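You operate a simulated robot arm through the tools that you are given. There is no shell and no other tool. Be economical: measure what you need, move in short steps, check, and stop when the job is done.

You run a simulated robot arm. Do the job below in one go: nothing can be reset, and whatever is moved stays where it is left.

JOB
Get the yellow board sharp, then run both slides to their blue marks.
Fine: light the blue scope and focus till a word shows; the board stays on the stage.

It is judged by the outcome, as a careful person would: the job done as asked, and still so three seconds after it is handed in. It fails if anything else is knocked over, pushed out of place, dropped, spilled or broken.

ROBOT AND FRAMES
A 7-joint arm with a two-finger parallel gripper, fixed in place. Base frame: the origin is at the foot of the arm, x ahead of it, y to its left, z up. Lengths are in m, angles in degrees, forces in N, time in s.
Its first joint turns from -115.0 to 115.0 degrees. Payload 3.91 kg.
Tool frame: the origin (TCP) lies between the finger pads and is the grasp point; the fingertips stand 0.03 m ahead of it; z points along the fingers, y is the line along which they close. Largest opening 0.11 m; finger width 0.02, thickness 0.01; the body of the gripper, 0.048 by 0.112 m, starts 0.055 m behind the TCP.
Orientation is that of the tool frame in the base frame, as a unit quaternion [x, y, z, w]. With the fingers straight down and closing along the base's y, the tool's x points along the base's -x, its y along +y and its z along -z.

CONTROLS
- The arm moves only by the tool play_rows. Its arguments are lists of equal length, an entry for each row: "translation": the shift along the base's x, y, z in mm, a list of three; "dr": the turn, a rotation vector about the base's x, y, z in degrees, a list of three; "claw": the gripper command, from -1 (shut) to 1 (fully open), values between in proportion. In form: {"translation": [[dx, dy, dz], ...], "dr": [[ax, ay, az], ...], "claw": [claw, ...]}. A call has 1 to 20 rows; each row is the pose to reach, as a shift and turn from the pose commanded when the call began. Each row takes 0.2 s and may step no farther than 0.05 m and 8.6 degrees from the row before; otherwise, or with a gripper value out of range, the whole call is refused. A pose out of reach is approached as far as the arm can. The call stops where the force on the tool passes 40 N (or 10 N more than at its start, if that is more) or the arm is blocked; 0.2 s more then pass. Each finger travels about 0.153 m/s and halts on what it meets, pressing with about 35 N; the grip force reading is that of the motor and also rises with nothing between the fingers. The clock runs only during rows and for 0.2 s after the last one: add rows that repeat a pose to give the fingers time. The reply holds the time, the measured pose of the TCP, the force on the tool along the base axes, the opening and the grip force, in the units named above and with some noise.
- Cameras (640 x 400 px; columns grow to the right, rows downward): "scene" is fixed at [0.0492, -0.5016, 1.6766]; the picture's right is [0.52, -0.86, 0.00], its down [-0.57, -0.34, -0.75] and it looks along [0.64, 0.39, -0.66] (base axes); focal length 362 px, centre (320, 200). "wrist" rides on the gripper at [0.072, 0.017, -0.103] in the tool frame; the picture's right is [-0.23, 0.97, 0.00], its down [-0.76, -0.18, -0.62] and it looks along [-0.61, -0.14, 0.78] (tool axes); focal length 222 px, centre (320, 200). There is no depth. A picture from a camera that has moved, and an enlarged one, comes with that camera's place and axes in the base frame and with its lens.
- camera(camera): a new picture of that camera. It takes no simulated time.
- move_column(by): slides the trunk up (or, below 0, down) by that many m; the arm rides with it, the base frame stays. It gives what a move gives, with no picture.
- zoom(camera, box): a new picture of the part [left, top, right, bottom] of that camera's present view, enlarged. It takes no simulated time.
- hand_in(): hands the job in; it is judged then, once.

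Go step by step. Nothing tells you positions but the pictures and the camera data: compare them with the known pose of the tool, close in by small moves and look again before you grip or let go. The budget is 120 turns and 68 pictures, counting those below and the enlarged ones. Unless the task says otherwise, let go and move clear before handing in, and close with one line.

The tools are called after "Emit:" as a command line: name --argument value ..., lists and objects as JSON in quotes. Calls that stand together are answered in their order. play_rows: Moves the arm, as the interface text tells. Its arguments: {"type":"object","properties":{"translation":{"type":"array"},"dr":{"type":"array"},"claw":{"type":"array"}},"required":["translation","dr","claw"]} The other tools are called the same way: move_column (by) slides the trunk up or down; camera (camera) takes a picture; zoom (camera, box) takes an enlarged picture of a part of a camera's view; hand_in () hands the job in.

At the start:

```text
time_s: 0.0
eef_pos: [0.5535, -0.0413, 1.2703]
tcp_rot: [0.0, 1.0, 0.0, 0.0]
ft_force: [-0.4, 0.8, 0.1]
finger_gap: 0.1101
gripper_force: 0.1
trunk travel left (down, up): [-0.75, 0.24]
```

scene: 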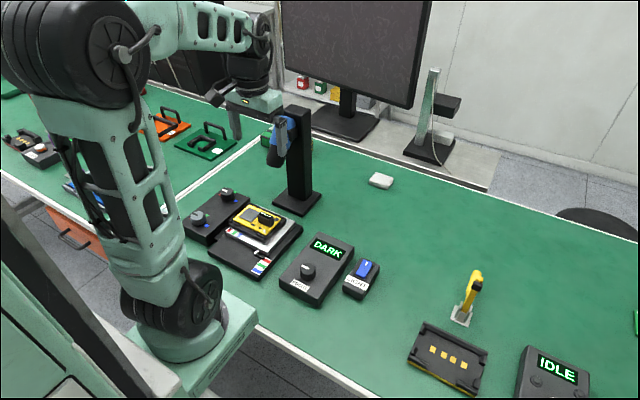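
wrist: 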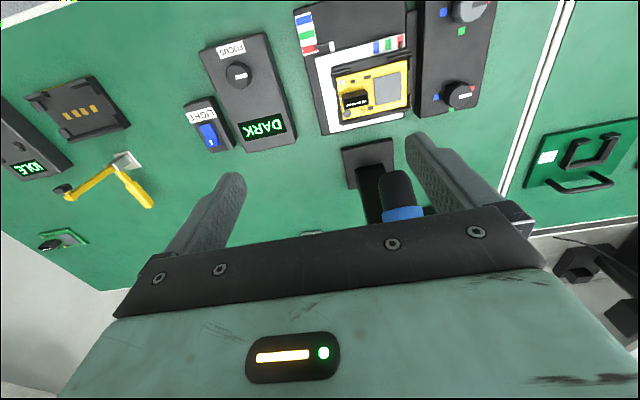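

I see the blue scope on a post, a stage with the yellow board, a two-knob box, a FOCUS box showing DARK, and a LIGHT switch. I'll zoom in to read the details first.

Emit:
zoom --camera "scene" --box '[170, 170, 310, 290]'

Emit:
zoom --camera "scene" --box '[270, 220, 390, 310]'

Emit:
zoom --camera "wrist" --box '[280, 0, 500, 140]'

```text
3.33 times, centred on (240, 230) of scene
camera zoom: at [0.0492, -0.5016, 1.6766], right [0.52, -0.86, 0.0], down [-0.57, -0.34, -0.75], along [0.64, 0.39, -0.66], focal length 1205 px, centre (587, 100)
```

zoom: 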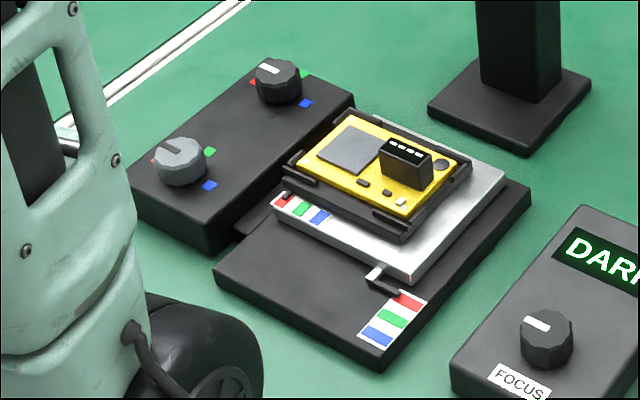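

```text
4.44 times, centred on (330, 265) of scene
camera zoom: at [0.0492, -0.5016, 1.6766], right [0.52, -0.86, 0.0], down [-0.57, -0.34, -0.75], along [0.64, 0.39, -0.66], focal length 1607 px, centre (276, -89)
```

zoom: 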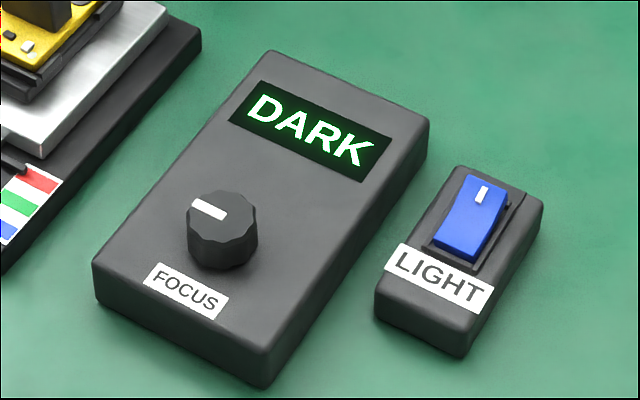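

```text
2.86 times, centred on (390, 70) of wrist
camera zoom: at [0.4813, -0.0243, 1.3755], right [0.23, 0.97, 0.0], down [0.76, -0.18, 0.62], along [0.61, -0.14, -0.78], focal length 635 px, centre (120, 571)
```

zoom: 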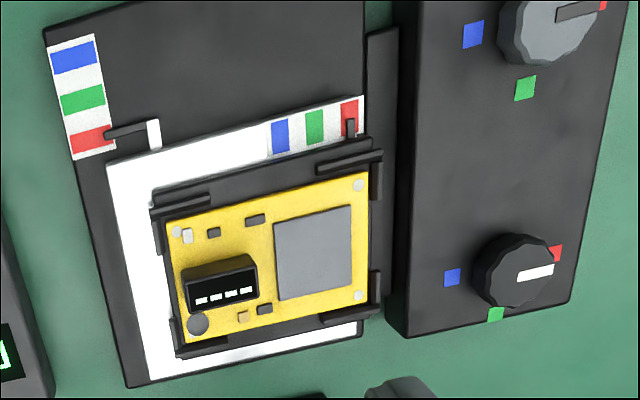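

Boxes lie along y = -0.3 to +0.17. Next I raise clear of the scope head, go over toward the LIGHT switch, then look.

Emit:
play_rows --translation '[[0, -45, 0], [0, -90, 0], [0, -135, 0], [0, -180, 0], [0, -225, 0], [20, -245, -30], [30, -245, -70], [30, -245, -110], [30, -245, -130]]' --dr '[[0, 0, 0], [0, 0, 0], [0, 0, 0], [0, 0, 0], [0, 0, 0], [0, 0, 0], [0, 0, 0], [0, 0, 0], [0, 0, 0]]' --claw '[0, -1, -1, -1, -1, -1, -1, -1, -1]'

Emit:
camera --camera "wrist"

Emit:
camera --camera "scene"

```text
time_s: 2.0
eef_pos: [0.5833, -0.2873, 1.1409]
tcp_rot: [0.0, 1.0, -0.001, 0.0]
ft_force: [-0.4, 0.0, -0.8]
finger_gap: 0.0
gripper_force: 34.9
trunk travel left (down, up): [-0.75, 0.24]
```

```text
62 pictures are left
camera wrist: at [0.5108, -0.27, 1.2447], right [0.23, 0.97, 0.0], down [0.76, -0.18, 0.62], along [0.61, -0.14, -0.78], focal length 222 px, centre (320, 200)
```

wrist: 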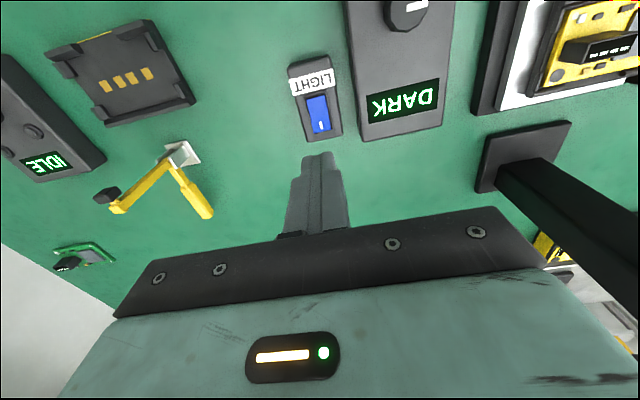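

```text
61 pictures are left
```

scene: 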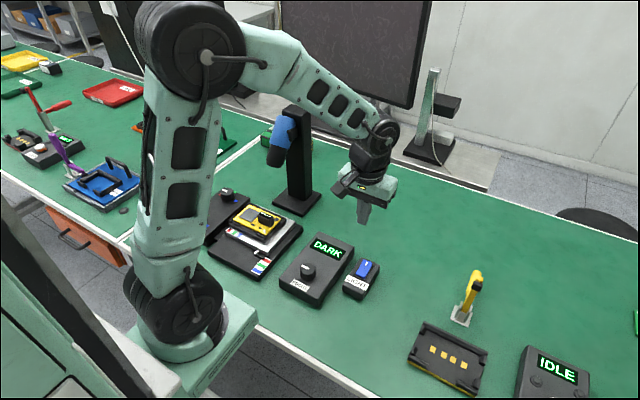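

The tip projections match the model; the switch is at about (0.596, -0.292). I'll zoom in on the rocker to see which end stands proud.

Emit:
zoom --camera "wrist" --box '[270, 40, 370, 165]'

Emit:
zoom --camera "scene" --box '[335, 250, 391, 305]'

```text
3.20 times, centred on (320, 102) of wrist
camera zoom: at [0.5108, -0.27, 1.2447], right [0.23, 0.97, 0.0], down [0.76, -0.18, 0.62], along [0.61, -0.14, -0.78], focal length 711 px, centre (320, 512)
```

zoom: 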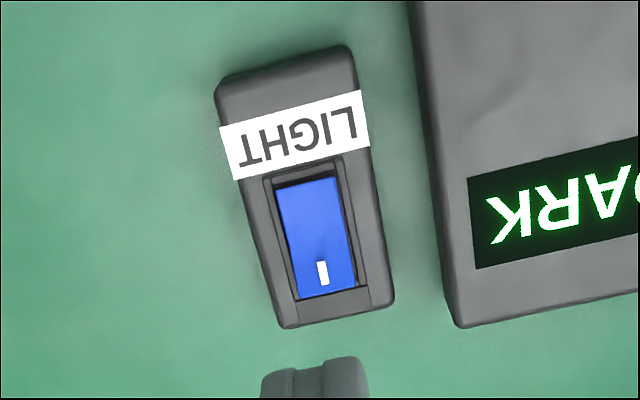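

```text
7.27 times, centred on (363, 278) of scene
camera zoom: at [0.0492, -0.5016, 1.6766], right [0.52, -0.86, 0.0], down [-0.57, -0.34, -0.75], along [0.64, 0.39, -0.66], focal length 2630 px, centre (7, -364)
```

zoom: 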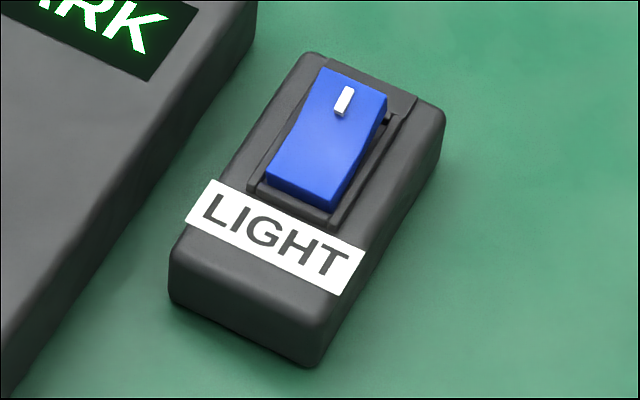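

The far, white-marked end is raised; I take it to be at (0.609, -0.291), z about 0.97. I'll come over it and descend in small steps.

Emit:
play_rows --translation '[[12, -2, -40], [24, -4, -80], [25, -4, -110]]' --dr '[[0, 0, 0], [0, 0, 0], [0, 0, 0]]' --claw '[-1, -1, -1]'

Emit:
zoom --camera "scene" --box '[320, 220, 400, 305]'

Emit:
zoom --camera "wrist" --box '[240, 80, 400, 200]'

```text
time_s: 2.8
eef_pos: [0.6074, -0.2939, 1.0277]
tcp_rot: [0.0, 1.0, 0.0, 0.0]
ft_force: [-0.2, 0.3, -0.2]
finger_gap: 0.0
gripper_force: 35.7
trunk travel left (down, up): [-0.75, 0.24]
```

```text
4.71 times, centred on (360, 262) of scene
camera zoom: at [0.0492, -0.5016, 1.6766], right [0.52, -0.86, 0.0], down [-0.57, -0.34, -0.75], along [0.64, 0.39, -0.66], focal length 1702 px, centre (132, -94)
```

zoom: 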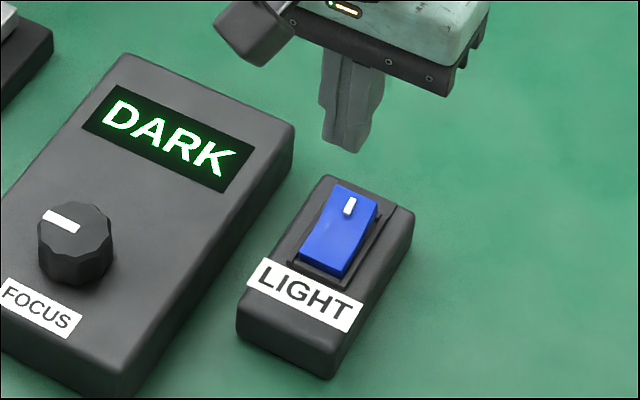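

```text
3.33 times, centred on (320, 140) of wrist
camera zoom: at [0.5353, -0.2755, 1.1326], right [0.23, 0.97, 0.0], down [0.76, -0.18, 0.62], along [0.61, -0.14, -0.78], focal length 740 px, centre (320, 400)
```

zoom: 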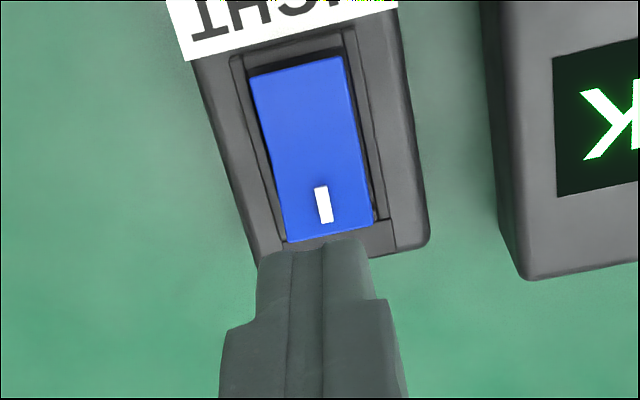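

The finger is aligned in y and within a few mm in x. Pressing down slowly now.

Emit:
play_rows --translation '[[-1, 0, -10], [-2, 0, -20], [-2, 0, -25], [-2, 0, -29], [-2, 0, -32], [-2, 0, -35], [-2, 0, -38], [-2, 0, -41]]' --dr '[[0, 0, 0], [0, 0, 0], [0, 0, 0], [0, 0, 0], [0, 0, 0], [0, 0, 0], [0, 0, 0], [0, 0, 0]]' --claw '[-1, -1, -1, -1, -1, -1, -1, -1]'

Emit:
zoom --camera "scene" --box '[320, 220, 400, 305]'

```text
time_s: 4.6
eef_pos: [0.6072, -0.2925, 0.9907]
tcp_rot: [0.001, 1.0, 0.0, 0.0]
ft_force: [0.5, -0.2, -0.4]
finger_gap: 0.0004
gripper_force: 35.4
trunk travel left (down, up): [-0.75, 0.24]
```

```text
4.71 times, centred on (360, 262) of scene
camera zoom: at [0.0492, -0.5016, 1.6766], right [0.52, -0.86, 0.0], down [-0.57, -0.34, -0.75], along [0.64, 0.39, -0.66], focal length 1702 px, centre (132, -94)
```

zoom: 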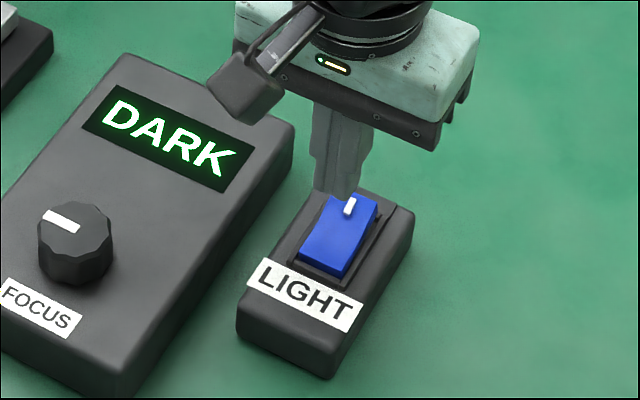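

No contact yet, with the tip at z about 0.961 and the mark right below. Continuing down.

Emit:
play_rows --translation '[[-4, 0, -2], [-4, 0, -5], [-4, 0, -7], [-4, 0, -9], [-4, 0, -11], [-4, 0, -13], [-4, 0, -15]]' --dr '[[0, 0, 0], [0, 0, 0], [0, 0, 0], [0, 0, 0], [0, 0, 0], [0, 0, 0], [0, 0, 0]]' --claw '[-1, -1, -1, -1, -1, -1, -1]'

Emit:
zoom --camera "scene" --box '[280, 220, 400, 305]'

```text
time_s: 6.2
eef_pos: [0.6016, -0.2909, 0.975]
tcp_rot: [0.0, 1.0, 0.0, 0.0]
ft_force: [-0.8, 0.4, 0.4]
finger_gap: 0.0
gripper_force: 34.8
trunk travel left (down, up): [-0.75, 0.24]
```

```text
4.71 times, centred on (340, 262) of scene
camera zoom: at [0.0492, -0.5016, 1.6766], right [0.52, -0.86, 0.0], down [-0.57, -0.34, -0.75], along [0.64, 0.39, -0.66], focal length 1702 px, centre (226, -94)
```

zoom: 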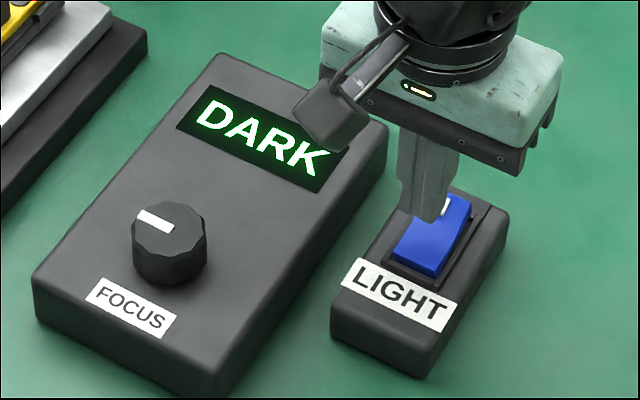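

Still no contact at tip z = 0.945, so the switch top is lower. The two views intersect at about z = 0.935 with the mark at (0.615, -0.296), so I'll correct and continue.

Emit:
play_rows --translation '[[6, -2, 2], [11, -5, 2], [11, -5, -2], [11, -5, -4], [11, -5, -6], [11, -5, -8], [11, -5, -10], [11, -5, -12], [11, -5, -14], [11, -5, -16]]' --dr '[[0, 0, 0], [0, 0, 0], [0, 0, 0], [0, 0, 0], [0, 0, 0], [0, 0, 0], [0, 0, 0], [0, 0, 0], [0, 0, 0], [0, 0, 0]]' --claw '[-1, -1, -1, -1, -1, -1, -1, -1, -1, -1]'

Emit:
zoom --camera "scene" --box '[280, 220, 400, 305]'

```text
time_s: 8.4
eef_pos: [0.6138, -0.2952, 0.9594]
tcp_rot: [0.001, 1.0, -0.001, 0.001]
ft_force: [-0.7, -0.2, 0.1]
finger_gap: 0.0001
gripper_force: 34.8
trunk travel left (down, up): [-0.75, 0.24]
```

```text
4.71 times, centred on (340, 262) of scene
camera zoom: at [0.0492, -0.5016, 1.6766], right [0.52, -0.86, 0.0], down [-0.57, -0.34, -0.75], along [0.64, 0.39, -0.66], focal length 1702 px, centre (226, -94)
```

zoom: 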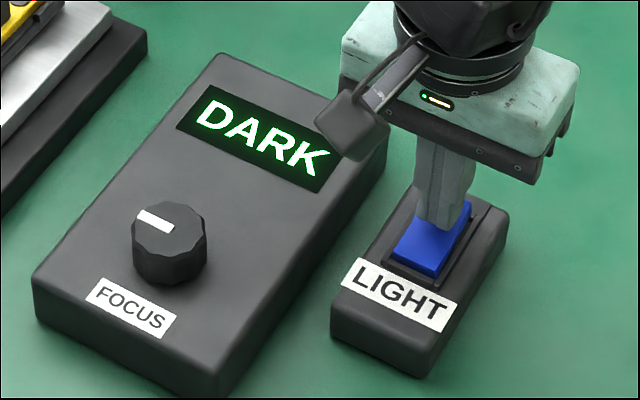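

Very close in the picture, but still no force. Continuing in 1.5 mm steps.

Emit:
play_rows --translation '[[1, -1, -1.5], [1, -1, -3], [1, -1, -4.5], [1, -1, -6], [1, -1, -7.5], [1, -1, -9], [1, -1, -10.5], [1, -1, -12]]' --dr '[[0, 0, 0], [0, 0, 0], [0, 0, 0], [0, 0, 0], [0, 0, 0], [0, 0, 0], [0, 0, 0], [0, 0, 0]]' --claw '[-1, -1, -1, -1, -1, -1, -1, -1]'

Emit:
zoom --camera "scene" --box '[280, 220, 400, 305]'

```text
time_s: 9.6
eef_pos: [0.6134, -0.2971, 0.9553]
tcp_rot: [0.001, 1.0, 0.0, 0.001]
ft_force: [-8.7, 4.3, 26.0]
finger_gap: 0.0
gripper_force: 34.5
trunk travel left (down, up): [-0.75, 0.24]
stopped in row 5: the force on the tool passed its limit (the readings are from after the stop); the commanded pose is now the measured one
```

```text
4.71 times, centred on (340, 262) of scene
camera zoom: at [0.0492, -0.5016, 1.6766], right [0.52, -0.86, 0.0], down [-0.57, -0.34, -0.75], along [0.64, 0.39, -0.66], focal length 1702 px, centre (226, -94)
```

zoom: 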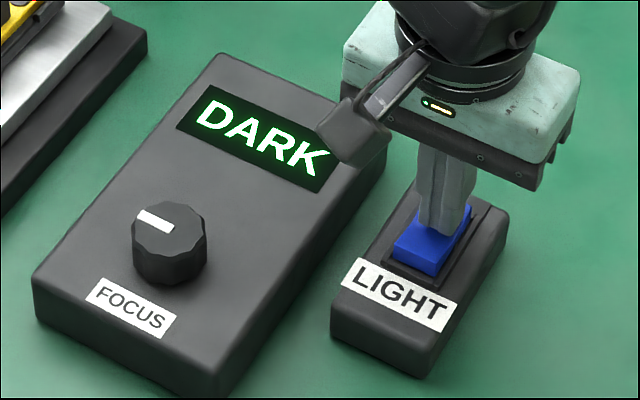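

Contact at tip z about 0.925, over 40 N, but still DARK. I'll lift and look at the rocker.

Emit:
play_rows --translation '[[0, 0, 15], [0, 0, 50], [0, 0, 80]]' --dr '[[0, 0, 0], [0, 0, 0], [0, 0, 0]]' --claw '[-1, -1, -1]'

Emit:
zoom --camera "scene" --box '[280, 220, 400, 305]'

Emit:
zoom --camera "wrist" --box '[240, 80, 400, 200]'

```text
time_s: 10.4
eef_pos: [0.615, -0.3006, 1.0364]
tcp_rot: [0.001, 1.0, -0.002, 0.001]
ft_force: [0.6, -0.8, -0.6]
finger_gap: 0.0
gripper_force: 35.3
trunk travel left (down, up): [-0.75, 0.24]
```

```text
4.71 times, centred on (340, 262) of scene
camera zoom: at [0.0492, -0.5016, 1.6766], right [0.52, -0.86, 0.0], down [-0.57, -0.34, -0.75], along [0.64, 0.39, -0.66], focal length 1702 px, centre (226, -94)
```

zoom: 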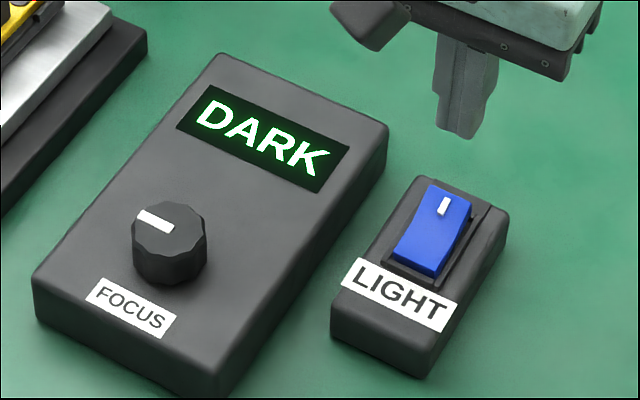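

```text
3.33 times, centred on (320, 140) of wrist
camera zoom: at [0.5423, -0.2824, 1.1401], right [0.23, 0.97, 0.0], down [0.76, -0.18, 0.62], along [0.61, -0.14, -0.78], focal length 740 px, centre (320, 400)
```

zoom: 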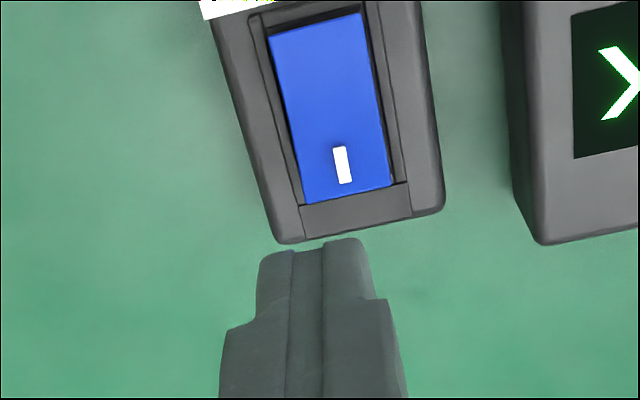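

No clear change. I'll check the rocker's tilt closely before pressing again.

Emit:
zoom --camera "scene" --box '[350, 254, 390, 284]'

```text
13.33 times, centred on (370, 269) of scene
camera zoom: at [0.0492, -0.5016, 1.6766], right [0.52, -0.86, 0.0], down [-0.57, -0.34, -0.75], along [0.64, 0.39, -0.66], focal length 4821 px, centre (-347, -720)
```

zoom: 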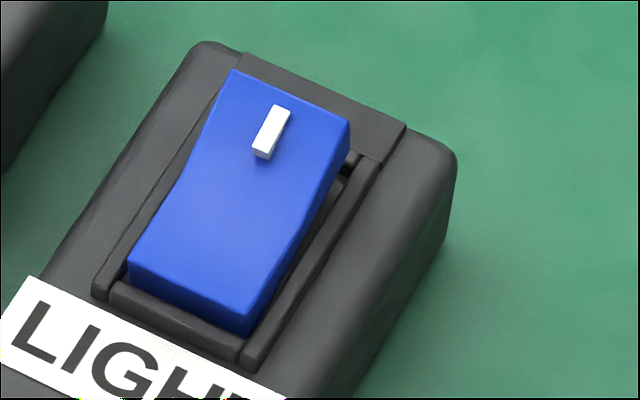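

The far end still stands proud, and my earlier press landed too near the pivot. I'll press farther out, at x about 0.623.

Emit:
play_rows --translation '[[8, 4, -40], [8, 4, -65], [8, 4, -72], [8, 4, -75], [8, 4, -78], [8, 4, -80], [8, 4, -82], [8, 4, -84], [8, 4, -86], [8, 4, -88], [8, 4, -90], [8, 4, -92]]' --dr '[[0, 0, 0], [0, 0, 0], [0, 0, 0], [0, 0, 0], [0, 0, 0], [0, 0, 0], [0, 0, 0], [0, 0, 0], [0, 0, 0], [0, 0, 0], [0, 0, 0], [0, 0, 0]]' --claw '[-1, -1, -1, -1, -1, -1, -1, -1, -1, -1, -1, -1]'

Emit:
zoom --camera "scene" --box '[280, 220, 400, 305]'

```text
time_s: 12.2
eef_pos: [0.6246, -0.2956, 0.9538]
tcp_rot: [0.001, 1.0, -0.003, 0.005]
ft_force: [-3.7, 2.4, 20.1]
finger_gap: 0.0
gripper_force: 35.3
trunk travel left (down, up): [-0.75, 0.24]
stopped in row 8: the force on the tool passed its limit (the readings are from after the stop); the commanded pose is now the measured one
```

```text
4.71 times, centred on (340, 262) of scene
camera zoom: at [0.0492, -0.5016, 1.6766], right [0.52, -0.86, 0.0], down [-0.57, -0.34, -0.75], along [0.64, 0.39, -0.66], focal length 1702 px, centre (226, -94)
```

zoom: 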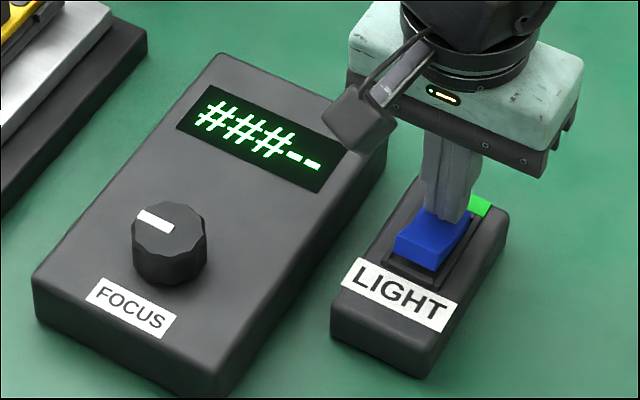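

The light is on and the display reads ###--. I'll lift and move over the FOCUS knob, at about (0.516, -0.18).

Emit:
play_rows --translation '[[0, 0, 20], [0, 0, 60], [0, 0, 100], [-40, 40, 120], [-70, 80, 130], [-105, 115, 130]]' --dr '[[0, 0, 0], [0, 0, 0], [0, 0, 0], [0, 0, 0], [0, 0, 0], [0, 0, 0]]' --claw '[-1, -1, -1, -1, -0.3, -0.3]'

Emit:
camera --camera "wrist"

Emit:
zoom --camera "scene" --box '[270, 200, 390, 305]'

```text
refused: row 4 steps farther than a row can; nothing moved
```

```text
48 pictures are left
camera wrist: at [0.5509, -0.2776, 1.0577], right [0.23, 0.97, 0.0], down [0.76, -0.18, 0.63], along [0.61, -0.15, -0.78], focal length 222 px, centre (320, 200)
```

wrist: 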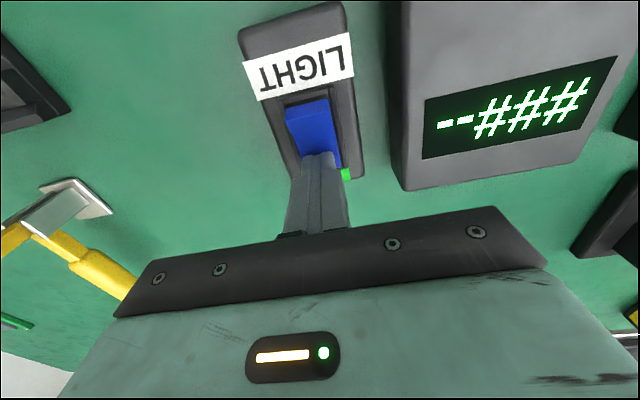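

```text
3.81 times, centred on (330, 252) of scene
camera zoom: at [0.0492, -0.5016, 1.6766], right [0.52, -0.86, 0.0], down [-0.57, -0.34, -0.75], along [0.64, 0.39, -0.66], focal length 1377 px, centre (282, 0)
```

zoom: 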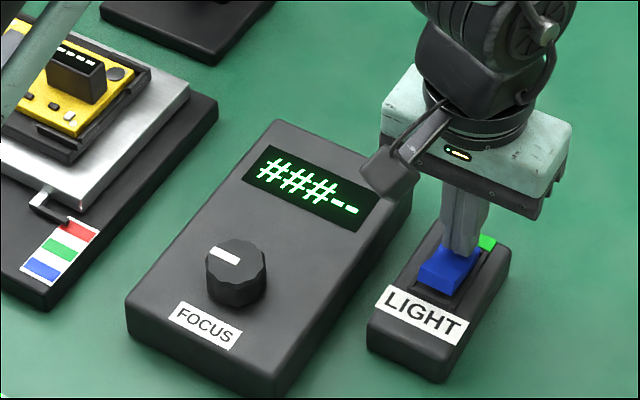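

A step was too long; the same route in shorter rows, checking afterwards.

Emit:
play_rows --translation '[[0, 0, 20], [0, 0, 60], [0, 0, 100], [-30, 30, 115], [-60, 60, 120], [-90, 90, 120], [-108, 115, 120]]' --dr '[[0, 0, 0], [0, 0, 0], [0, 0, 0], [0, 0, 0], [0, 0, 0], [0, 0, 0], [0, 0, 0]]' --claw '[-1, -1, -1, -1, -0.2, -0.2, -0.2]'

Emit:
camera --camera "wrist"

Emit:
zoom --camera "scene" --box '[270, 200, 390, 305]'

```text
time_s: 13.8
eef_pos: [0.5162, -0.1812, 1.0735]
tcp_rot: [0.0, 1.0, -0.003, 0.004]
ft_force: [0.3, 0.0, -0.1]
finger_gap: 0.0442
gripper_force: 0.1
trunk travel left (down, up): [-0.75, 0.24]
```

```text
46 pictures are left
camera wrist: at [0.4424, -0.1645, 1.177], right [0.23, 0.97, 0.0], down [0.76, -0.18, 0.63], along [0.61, -0.15, -0.78], focal length 222 px, centre (320, 200)
```

wrist: 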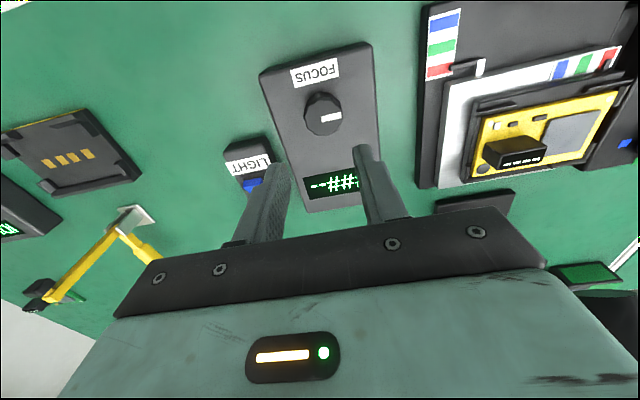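

```text
3.81 times, centred on (330, 252) of scene
camera zoom: at [0.0492, -0.5016, 1.6766], right [0.52, -0.86, 0.0], down [-0.57, -0.34, -0.75], along [0.64, 0.39, -0.66], focal length 1377 px, centre (282, 0)
```

zoom: 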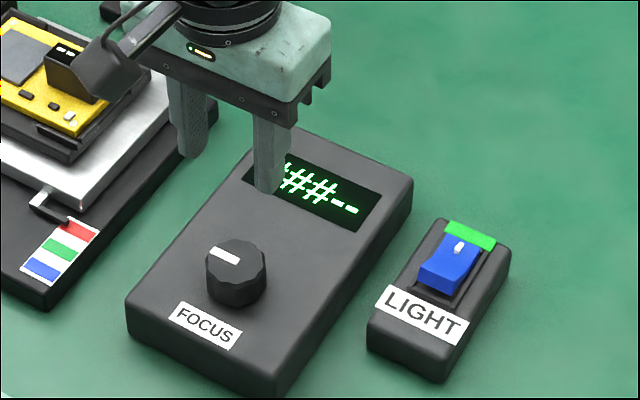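

The knob centre is at about (0.511, -0.181), roughly 40 mm across, with its pointer toward +y. I'll open to 70 mm and lower partway.

Emit:
play_rows --translation '[[-4, 0, 0], [-5, 0, -30], [-5, 0, -60], [-5, 0, -75]]' --dr '[[0, 0, 0], [0, 0, 0], [0, 0, 0], [0, 0, 0]]' --claw '[0.3, 0.3, 0.3, 0.3]'

Emit:
zoom --camera "wrist" --box '[200, 50, 440, 210]'

Emit:
zoom --camera "scene" --box '[270, 200, 390, 305]'

```text
time_s: 14.8
eef_pos: [0.5123, -0.1819, 0.9972]
tcp_rot: [0.001, 1.0, -0.002, 0.003]
ft_force: [0.1, -0.7, 0.8]
finger_gap: 0.0715
gripper_force: 0.2
trunk travel left (down, up): [-0.75, 0.24]
```

```text
2.50 times, centred on (320, 130) of wrist
camera zoom: at [0.4381, -0.1632, 1.1015], right [0.23, 0.97, 0.0], down [0.76, -0.18, 0.63], along [0.61, -0.15, -0.78], focal length 555 px, centre (320, 375)
```

zoom: 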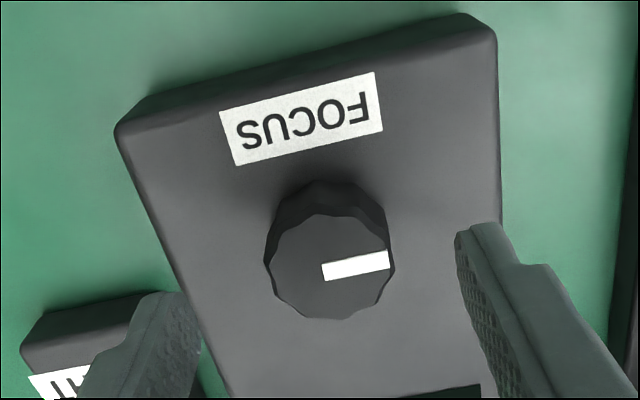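

```text
3.81 times, centred on (330, 252) of scene
camera zoom: at [0.0492, -0.5016, 1.6766], right [0.52, -0.86, 0.0], down [-0.57, -0.34, -0.75], along [0.64, 0.39, -0.66], focal length 1377 px, centre (282, 0)
```

zoom: 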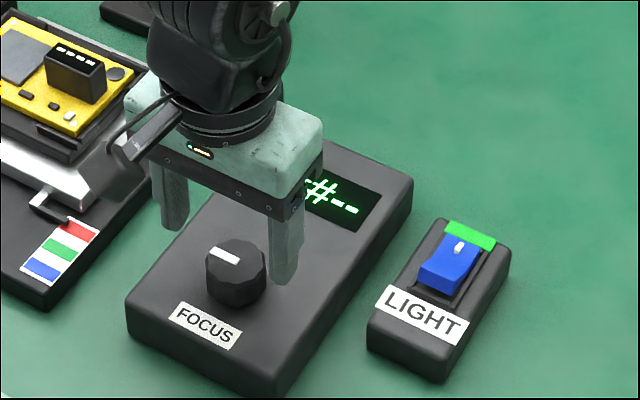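

Centred in y; x needs about +3 mm. The knob top is at about z = 0.947, so I'll lower the tips gently to about 0.938.

Emit:
play_rows --translation '[[3, 0, -10], [3, 0, -18], [3, 0, -24], [3, 0, -28]]' --dr '[[0, 0, 0], [0, 0, 0], [0, 0, 0], [0, 0, 0]]' --claw '[0.3, 0.3, 0.3, 0.3]'

Emit:
zoom --camera "scene" --box '[270, 210, 370, 305]'

```text
time_s: 15.8
eef_pos: [0.5152, -0.1806, 0.9696]
tcp_rot: [0.001, 1.0, -0.002, 0.003]
ft_force: [-0.3, -1.0, -0.4]
finger_gap: 0.0713
gripper_force: 0.1
trunk travel left (down, up): [-0.75, 0.24]
```

```text
4.21 times, centred on (320, 258) of scene
camera zoom: at [0.0492, -0.5016, 1.6766], right [0.52, -0.86, 0.0], down [-0.57, -0.34, -0.75], along [0.64, 0.39, -0.66], focal length 1522 px, centre (320, -42)
```

zoom: 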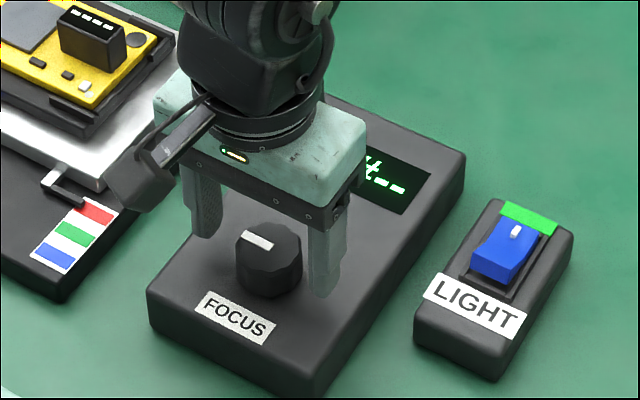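

Tips straddle the knob. I'll close on it and check.

Emit:
play_rows --translation '[[0, 0, -2], [0, 0, -3], [0, 0, -3], [0, 0, -3]]' --dr '[[0, 0, 0], [0, 0, 0], [0, 0, 0], [0, 0, 0]]' --claw '[0.1, -0.1, -0.3, -0.4]'

```text
time_s: 16.8
eef_pos: [0.5158, -0.1801, 0.9661]
tcp_rot: [0.0, 1.0, -0.001, 0.004]
ft_force: [0.2, 12.2, -0.9]
finger_gap: 0.0397
gripper_force: 45.1
trunk travel left (down, up): [-0.75, 0.24]
```

Held at 39.7 mm. I'll turn 24° clockwise (seen from above) and read the display.

Emit:
play_rows --translation '[[0, 1, 0], [0, 1.5, 0], [0, 1.5, 0], [0, 1.5, 0]]' --dr '[[0, 0, 0], [0, 0, -8], [0, 0, -16], [0, 0, -24]]' --claw '[-0.4, -0.4, -0.4, -0.4]'

Emit:
zoom --camera "scene" --box '[270, 210, 370, 305]'

Emit:
zoom --camera "wrist" --box '[200, 50, 440, 210]'

```text
time_s: 17.8
eef_pos: [0.5147, -0.1784, 0.9652]
tcp_rot: [0.209, 0.978, -0.002, 0.002]
ft_force: [0.9, 12.7, -18.4]
finger_gap: 0.0396
gripper_force: 44.4
trunk travel left (down, up): [-0.75, 0.24]
```

```text
4.21 times, centred on (320, 258) of scene
camera zoom: at [0.0492, -0.5016, 1.6766], right [0.52, -0.86, 0.0], down [-0.57, -0.34, -0.75], along [0.64, 0.39, -0.66], focal length 1522 px, centre (320, -42)
```

zoom: 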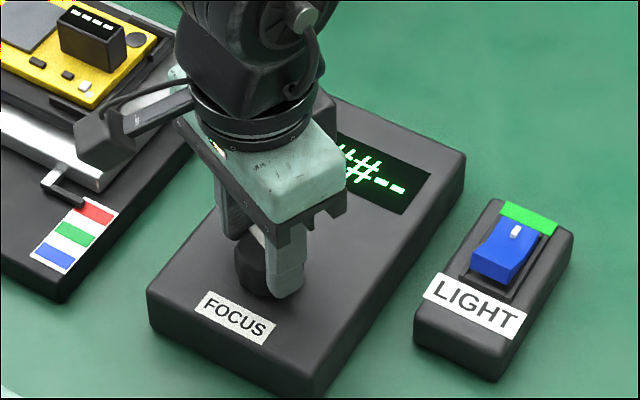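

```text
2.50 times, centred on (320, 130) of wrist
camera zoom: at [0.4555, -0.1317, 1.0701], right [0.61, 0.8, 0.0], down [0.62, -0.47, 0.63], along [0.5, -0.38, -0.78], focal length 555 px, centre (320, 375)
```

zoom: 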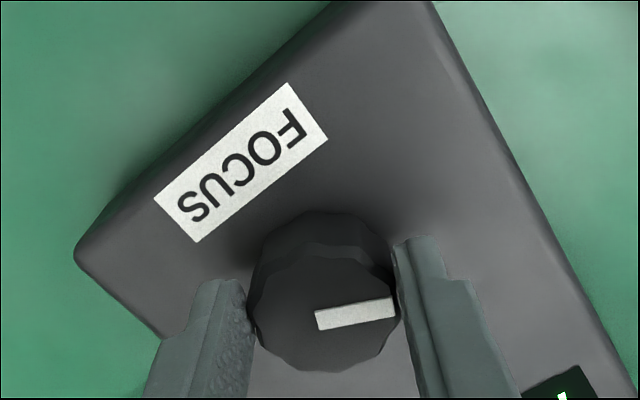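

The knob follows the gripper. The visible tail still ends with "--", so I'll turn further.

Emit:
play_rows --translation '[[0, 1, -1], [0, 1, -1], [0, 1, -1], [0, 1, -1]]' --dr '[[0, 0, -8], [0, 0, -16], [0, 0, -24], [0, 0, -30]]' --claw '[-0.4, -0.4, -0.4, -0.4]'

Emit:
zoom --camera "scene" --box '[270, 210, 370, 305]'

```text
time_s: 18.8
eef_pos: [0.5159, -0.1761, 0.9657]
tcp_rot: [0.455, 0.89, -0.003, 0.004]
ft_force: [20.8, 30.0, 13.8]
finger_gap: 0.0398
gripper_force: 44.9
trunk travel left (down, up): [-0.75, 0.24]
```

```text
4.21 times, centred on (320, 258) of scene
camera zoom: at [0.0492, -0.5016, 1.6766], right [0.52, -0.86, 0.0], down [-0.57, -0.34, -0.75], along [0.64, 0.39, -0.66], focal length 1522 px, centre (320, -42)
```

zoom: 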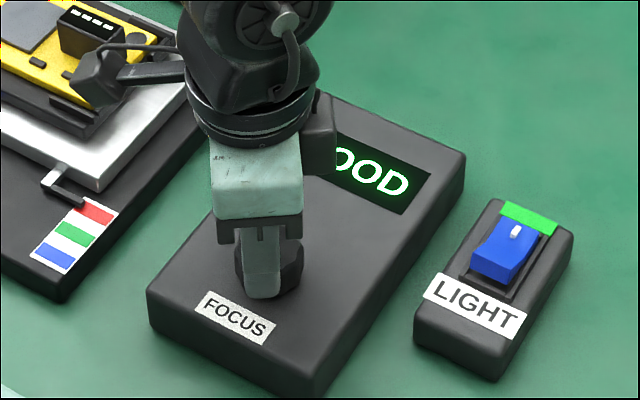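

It reads "GOOD", a word. I'll release carefully and lift straight up.

Emit:
play_rows --translation '[[0, -1, 0], [0, -2, 0], [0, -2, 0], [0, -2, 0], [0, -2, 30], [0, -2, 70], [0, -2, 110]]' --dr '[[0, 0, 0], [0, 0, 0], [0, 0, 0], [0, 0, 0], [0, 0, 0], [0, 0, 0], [0, 0, 0]]' --claw '[-0.4, 0, 0.3, 0.3, 0.3, 0.3, 0.3]'

Emit:
camera --camera "scene"

```text
time_s: 20.4
eef_pos: [0.5152, -0.1814, 1.0745]
tcp_rot: [0.455, 0.89, -0.004, 0.002]
ft_force: [0.5, -0.4, 0.0]
finger_gap: 0.0715
gripper_force: 0.2
trunk travel left (down, up): [-0.75, 0.24]
```

```text
38 pictures are left
```

scene: 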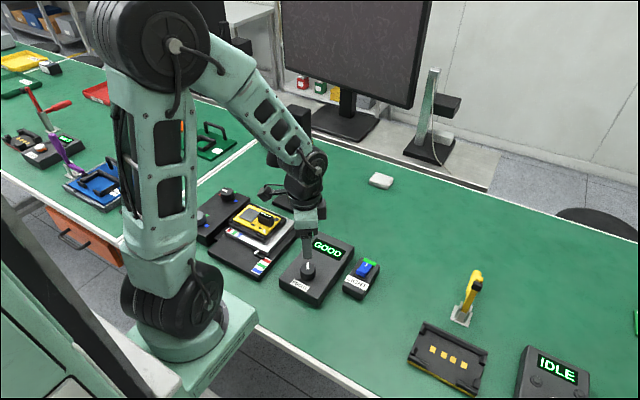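

GOOD is confirmed and the light is on. Now I'll travel in front of the scope to above the two-knob box at y of about 0.15, straightening the yaw on the way.

Emit:
play_rows --translation '[[0, 0, 30], [-5, 30, 40], [-10, 65, 40], [-15, 105, 40], [-15, 145, 40], [-15, 185, 40], [-15, 225, 40], [-10, 265, 40], [-10, 300, 40], [-10, 330, 40]]' --dr '[[0, 0, 6], [0, 0, 12], [0, 0, 18], [0, 0, 24], [0, 0, 30], [0, 0, 36], [0, 0, 42], [0, 0, 48], [0, 0, 54], [0, 0, 54]]' --claw '[0.3, 0.3, 0.3, 0.3, 0.3, 0.3, 0.3, 0.3, 0.3, 0.3]'

Emit:
camera --camera "wrist"

Emit:
camera --camera "scene"

```text
time_s: 22.6
eef_pos: [0.5029, 0.15, 1.1118]
tcp_rot: [0.001, 1.0, -0.002, 0.003]
ft_force: [-0.2, 0.3, -0.3]
finger_gap: 0.0716
gripper_force: 0.1
trunk travel left (down, up): [-0.75, 0.24]
```

```text
37 pictures are left
camera wrist: at [0.4297, 0.1675, 1.2158], right [0.23, 0.97, 0.0], down [0.76, -0.18, 0.63], along [0.61, -0.15, -0.78], focal length 222 px, centre (320, 200)
```

wrist: 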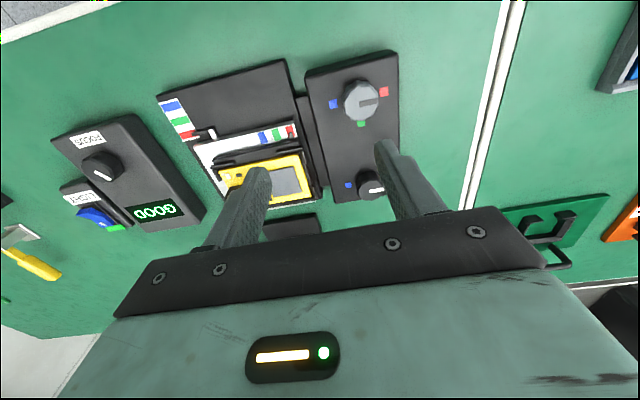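

```text
36 pictures are left
```

scene: 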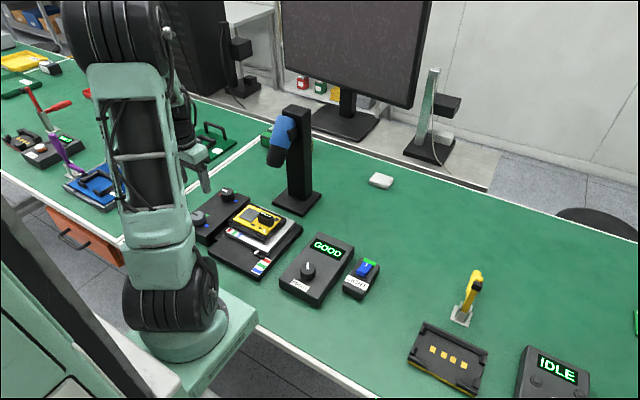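

Grey knob at about (0.508, 0.193), black at about (0.622, 0.19). I'll move over the grey one and read its marks.

Emit:
play_rows --translation '[[3, 20, -20], [6, 43, -50]]' --dr '[[0, 0, 0], [0, 0, 0]]' --claw '[0.3, 0.3]'

Emit:
zoom --camera "wrist" --box '[180, 20, 460, 200]'

```text
time_s: 23.2
eef_pos: [0.5098, 0.1912, 1.0631]
tcp_rot: [0.001, 1.0, -0.001, 0.004]
ft_force: [0.2, -0.6, 0.7]
finger_gap: 0.0715
gripper_force: 0.1
trunk travel left (down, up): [-0.75, 0.24]
```

```text
2.22 times, centred on (320, 110) of wrist
camera zoom: at [0.4368, 0.2098, 1.1675], right [0.23, 0.97, 0.0], down [0.76, -0.18, 0.63], along [0.61, -0.15, -0.78], focal length 494 px, centre (320, 400)
```

zoom: 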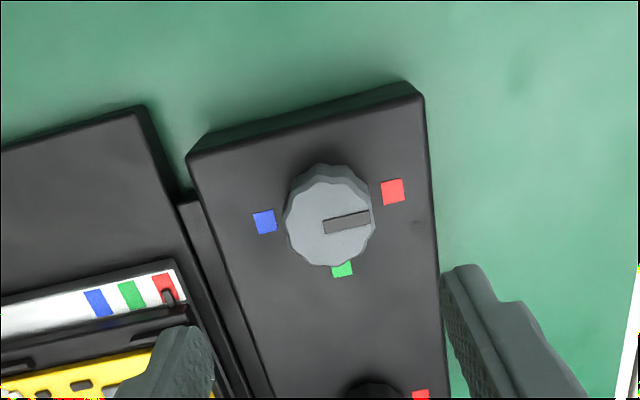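

Red at +y, green at +x, blue at -y, so it takes 180° clockwise through green. I'll pre-rotate +45°, descend on the grey knob, then turn it 90° at a time.

Emit:
play_rows --translation '[[-3, 1, 0], [-3, 1, 0], [-3, 1, 0], [-3, 1, -15], [-3, 1, -30], [-3, 1, -45], [-3, 1, -60], [-3, 1, -70]]' --dr '[[0, 0, 8], [0, 0, 16], [0, 0, 24], [0, 0, 32], [0, 0, 40], [0, 0, 45], [0, 0, 45], [0, 0, 45]]' --claw '[0.3, 0.3, 0.3, 0.3, 0.3, 0.3, 0.3, 0.3]'

Emit:
zoom --camera "wrist" --box '[180, 40, 460, 215]'

Emit:
zoom --camera "scene" --box '[150, 150, 300, 280]'

```text
time_s: 25.0
eef_pos: [0.5072, 0.1936, 0.995]
tcp_rot: [-0.382, 0.924, 0.0, 0.004]
ft_force: [-0.1, -0.8, -0.6]
finger_gap: 0.0717
gripper_force: 0.1
trunk travel left (down, up): [-0.75, 0.24]
```

```text
2.29 times, centred on (320, 128) of wrist
camera zoom: at [0.4436, 0.1556, 1.0982], right [-0.53, 0.85, 0.0], down [0.66, 0.41, 0.63], along [0.54, 0.33, -0.78], focal length 508 px, centre (320, 366)
```

zoom: 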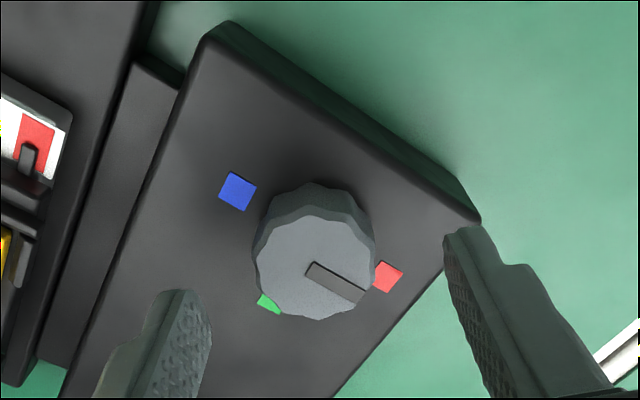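

```text
3.08 times, centred on (225, 215) of scene
camera zoom: at [0.0492, -0.5016, 1.6766], right [0.52, -0.86, 0.0], down [-0.57, -0.34, -0.75], along [0.64, 0.39, -0.66], focal length 1112 px, centre (612, 154)
```

zoom: 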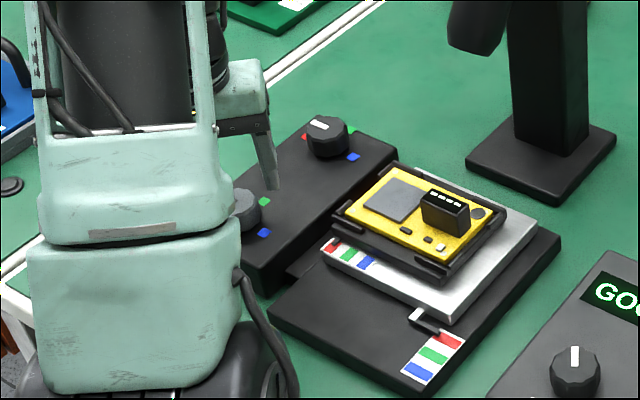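

The grey knob's centre is at about (0.510, 0.191). A small correction, then descend slowly.

Emit:
play_rows --translation '[[3, -2, -8], [3, -2, -15], [3, -2, -21], [3, -2, -26]]' --dr '[[0, 0, 0], [0, 0, 0], [0, 0, 0], [0, 0, 0]]' --claw '[0.3, 0.3, 0.3, 0.3]'

Emit:
zoom --camera "wrist" --box '[180, 60, 460, 235]'

```text
time_s: 26.0
eef_pos: [0.5096, 0.1927, 0.9691]
tcp_rot: [-0.381, 0.924, -0.001, 0.004]
ft_force: [-0.3, 0.5, 0.0]
finger_gap: 0.0716
gripper_force: 0.0
trunk travel left (down, up): [-0.75, 0.24]
```

```text
2.29 times, centred on (320, 148) of wrist
camera zoom: at [0.4461, 0.154, 1.0731], right [-0.53, 0.85, 0.0], down [0.66, 0.41, 0.63], along [0.54, 0.33, -0.78], focal length 508 px, centre (320, 320)
```

zoom: 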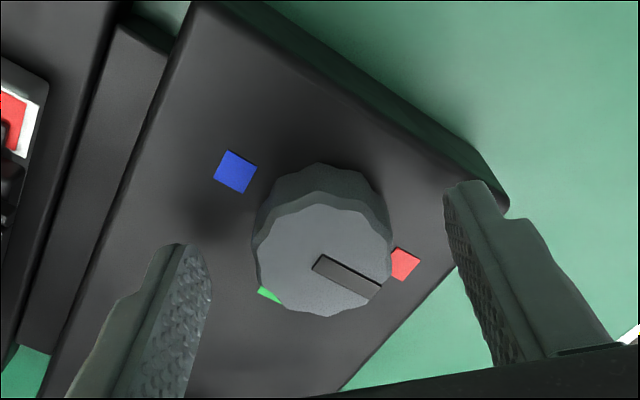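

Nearly centred; I'll nudge 2 mm toward the knob and close.

Emit:
play_rows --translation '[[1, -2, -2], [1, -2, -3], [1, -2, -3], [1, -2, -3]]' --dr '[[0, 0, 0], [0, 0, 0], [0, 0, 0], [0, 0, 0]]' --claw '[0.1, -0.1, -0.3, -0.4]'

```text
time_s: 27.0
eef_pos: [0.5103, 0.1922, 0.9673]
tcp_rot: [-0.382, 0.924, 0.001, 0.004]
ft_force: [-15.0, 15.1, -0.6]
finger_gap: 0.0413
gripper_force: 45.0
trunk travel left (down, up): [-0.75, 0.24]
```

Gripped. I'll relax the side load and turn clockwise 45° first.

Emit:
play_rows --translation '[[-1, 1, 0], [-1, 1, 0], [-1, 1, 0], [-1, 1, 0], [-1, 1, 0], [-1, 1, 0], [-1, 1, 0]]' --dr '[[0, 0, 0], [0, 0, -8], [0, 0, -16], [0, 0, -24], [0, 0, -32], [0, 0, -40], [0, 0, -45]]' --claw '[-0.4, -0.4, -0.4, -0.4, -0.4, -0.4, -0.4]'

Emit:
zoom --camera "wrist" --box '[120, 20, 460, 235]'

```text
time_s: 28.6
eef_pos: [0.5084, 0.1942, 0.9672]
tcp_rot: [0.0, 1.0, -0.001, 0.003]
ft_force: [-22.0, 28.4, -1.1]
finger_gap: 0.0411
gripper_force: 45.5
trunk travel left (down, up): [-0.75, 0.24]
```

```text
1.86 times, centred on (290, 128) of wrist
camera zoom: at [0.4352, 0.2123, 1.071], right [0.23, 0.97, 0.0], down [0.76, -0.18, 0.63], along [0.61, -0.14, -0.78], focal length 413 px, centre (376, 335)
```

zoom: 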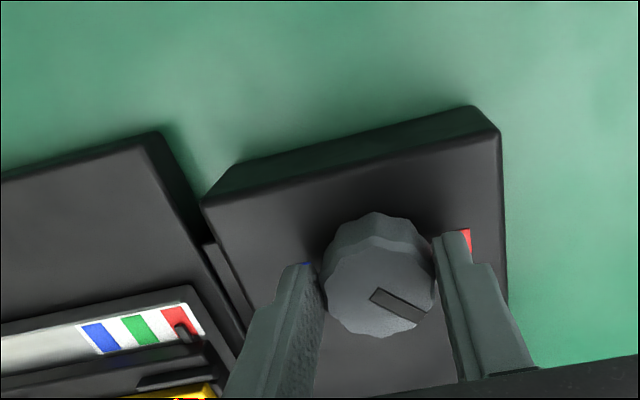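

The knob turned 45°. I'll check the scene to see which slide it moves.

Emit:
zoom --camera "scene" --box '[150, 150, 300, 280]'

```text
3.08 times, centred on (225, 215) of scene
camera zoom: at [0.0492, -0.5016, 1.6766], right [0.52, -0.86, 0.0], down [-0.57, -0.34, -0.75], along [0.64, 0.39, -0.66], focal length 1112 px, centre (612, 154)
```

zoom: 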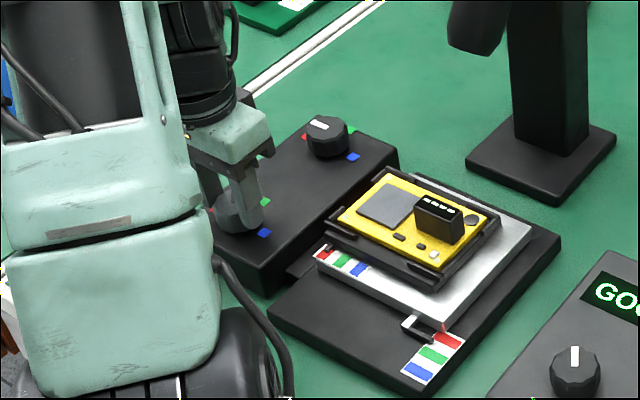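

The lower slide moves along its scale with the grey knob, and the display still says GOOD. I'll continue another 45° toward green.

Emit:
play_rows --translation '[[-0.5, 1, 0], [-1, 1, 0], [-1, 1, 0], [-1, 1, 0], [-1, 1, 0], [-1, 1, 0]]' --dr '[[0, 0, -6], [0, 0, -14], [0, 0, -22], [0, 0, -30], [0, 0, -38], [0, 0, -45]]' --claw '[-0.4, -0.4, -0.4, -0.4, -0.4, -0.4]'

Emit:
zoom --camera "scene" --box '[150, 150, 300, 280]'

```text
time_s: 29.9
eef_pos: [0.5082, 0.1968, 0.9676]
tcp_rot: [0.354, 0.935, 0.003, 0.003]
ft_force: [-1.6, 13.6, -4.5]
finger_gap: 0.041
gripper_force: 45.1
trunk travel left (down, up): [-0.75, 0.24]
stopped in row 6: the force on the tool passed its limit (the readings are from after the stop); the commanded pose is now the measured one
```

```text
3.08 times, centred on (225, 215) of scene
camera zoom: at [0.0492, -0.5016, 1.6766], right [0.52, -0.86, 0.0], down [-0.57, -0.34, -0.75], along [0.64, 0.39, -0.66], focal length 1112 px, centre (612, 154)
```

zoom: 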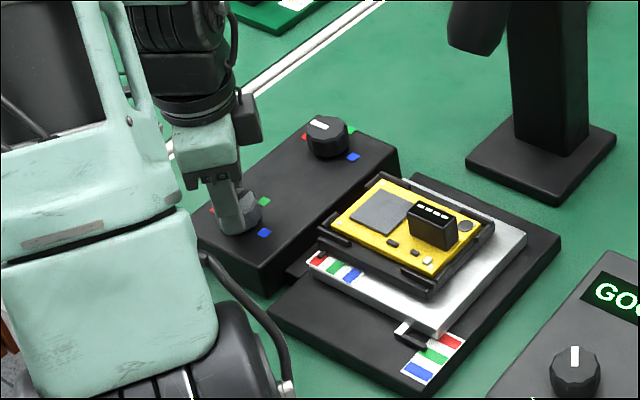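

Good: the pointer is near green. I'll open, rotate back in place by +88° around the knob, and recheck the centring.

Emit:
play_rows --translation '[[0, 0, 0], [0, 0, 0], [0, 0, 0], [0, 0, 1], [0, 0, 1], [0, 0, 1], [0, 0, 1], [0, 0, 1], [0, 0, 1], [0, 0, 1], [0, 0, 1], [0, 0, 1], [0, 0, 1], [0, 0, 1]]' --dr '[[0, 0, 0], [0, 0, 0], [0, 0, 0], [0, 0, 8], [0, 0, 16], [0, 0, 24], [0, 0, 32], [0, 0, 40], [0, 0, 48], [0, 0, 56], [0, 0, 64], [0, 0, 72], [0, 0, 80], [0, 0, 88]]' --claw '[0, 0.3, 0.3, 0.3, 0.3, 0.3, 0.3, 0.3, 0.3, 0.3, 0.3, 0.3, 0.3, 0.3]'

Emit:
zoom --camera "wrist" --box '[180, 60, 460, 235]'

```text
time_s: 32.9
eef_pos: [0.5086, 0.1953, 0.9668]
tcp_rot: [-0.396, 0.918, 0.003, 0.0]
ft_force: [0.1, -0.3, 0.2]
finger_gap: 0.0717
gripper_force: 0.1
trunk travel left (down, up): [-0.75, 0.24]
```

```text
2.29 times, centred on (320, 148) of wrist
camera zoom: at [0.4467, 0.1546, 1.0713], right [-0.55, 0.83, 0.0], down [0.65, 0.43, 0.63], along [0.52, 0.35, -0.78], focal length 508 px, centre (320, 320)
```

zoom: 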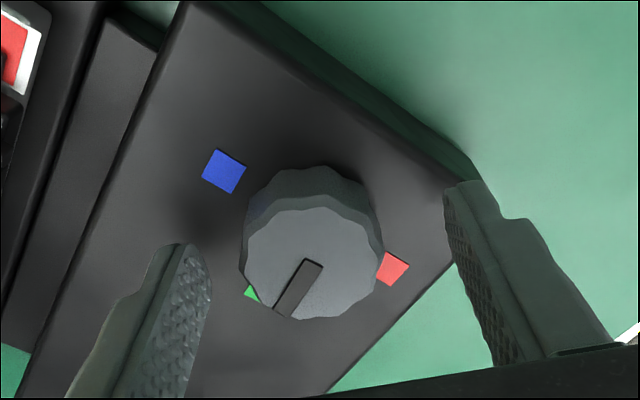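

The knob is a few mm toward image-left. From the forces I take its centre as (0.511, 0.1945), so I'll shift, grip, and turn on.

Emit:
play_rows --translation '[[1, -0.5, 0], [2.5, -1, 0], [2.5, -1, -1], [2.5, -1, -1], [2.5, -1, -1], [2.5, -1, -1], [2.5, -1, -1], [2.5, -1, -1], [2.5, -1, -1], [2.5, -1, -1]]' --dr '[[0, 0, 0], [0, 0, 0], [0, 0, 0], [0, 0, 0], [0, 0, 0], [0, 0, -8], [0, 0, -16], [0, 0, -24], [0, 0, -32], [0, 0, -40]]' --claw '[0.3, 0.1, -0.1, -0.3, -0.4, -0.4, -0.4, -0.4, -0.4, -0.4]'

```text
time_s: 35.1
eef_pos: [0.5113, 0.1938, 0.9659]
tcp_rot: [-0.056, 0.998, 0.001, 0.002]
ft_force: [5.1, 0.9, -2.8]
finger_gap: 0.0413
gripper_force: 44.6
trunk travel left (down, up): [-0.75, 0.24]
```

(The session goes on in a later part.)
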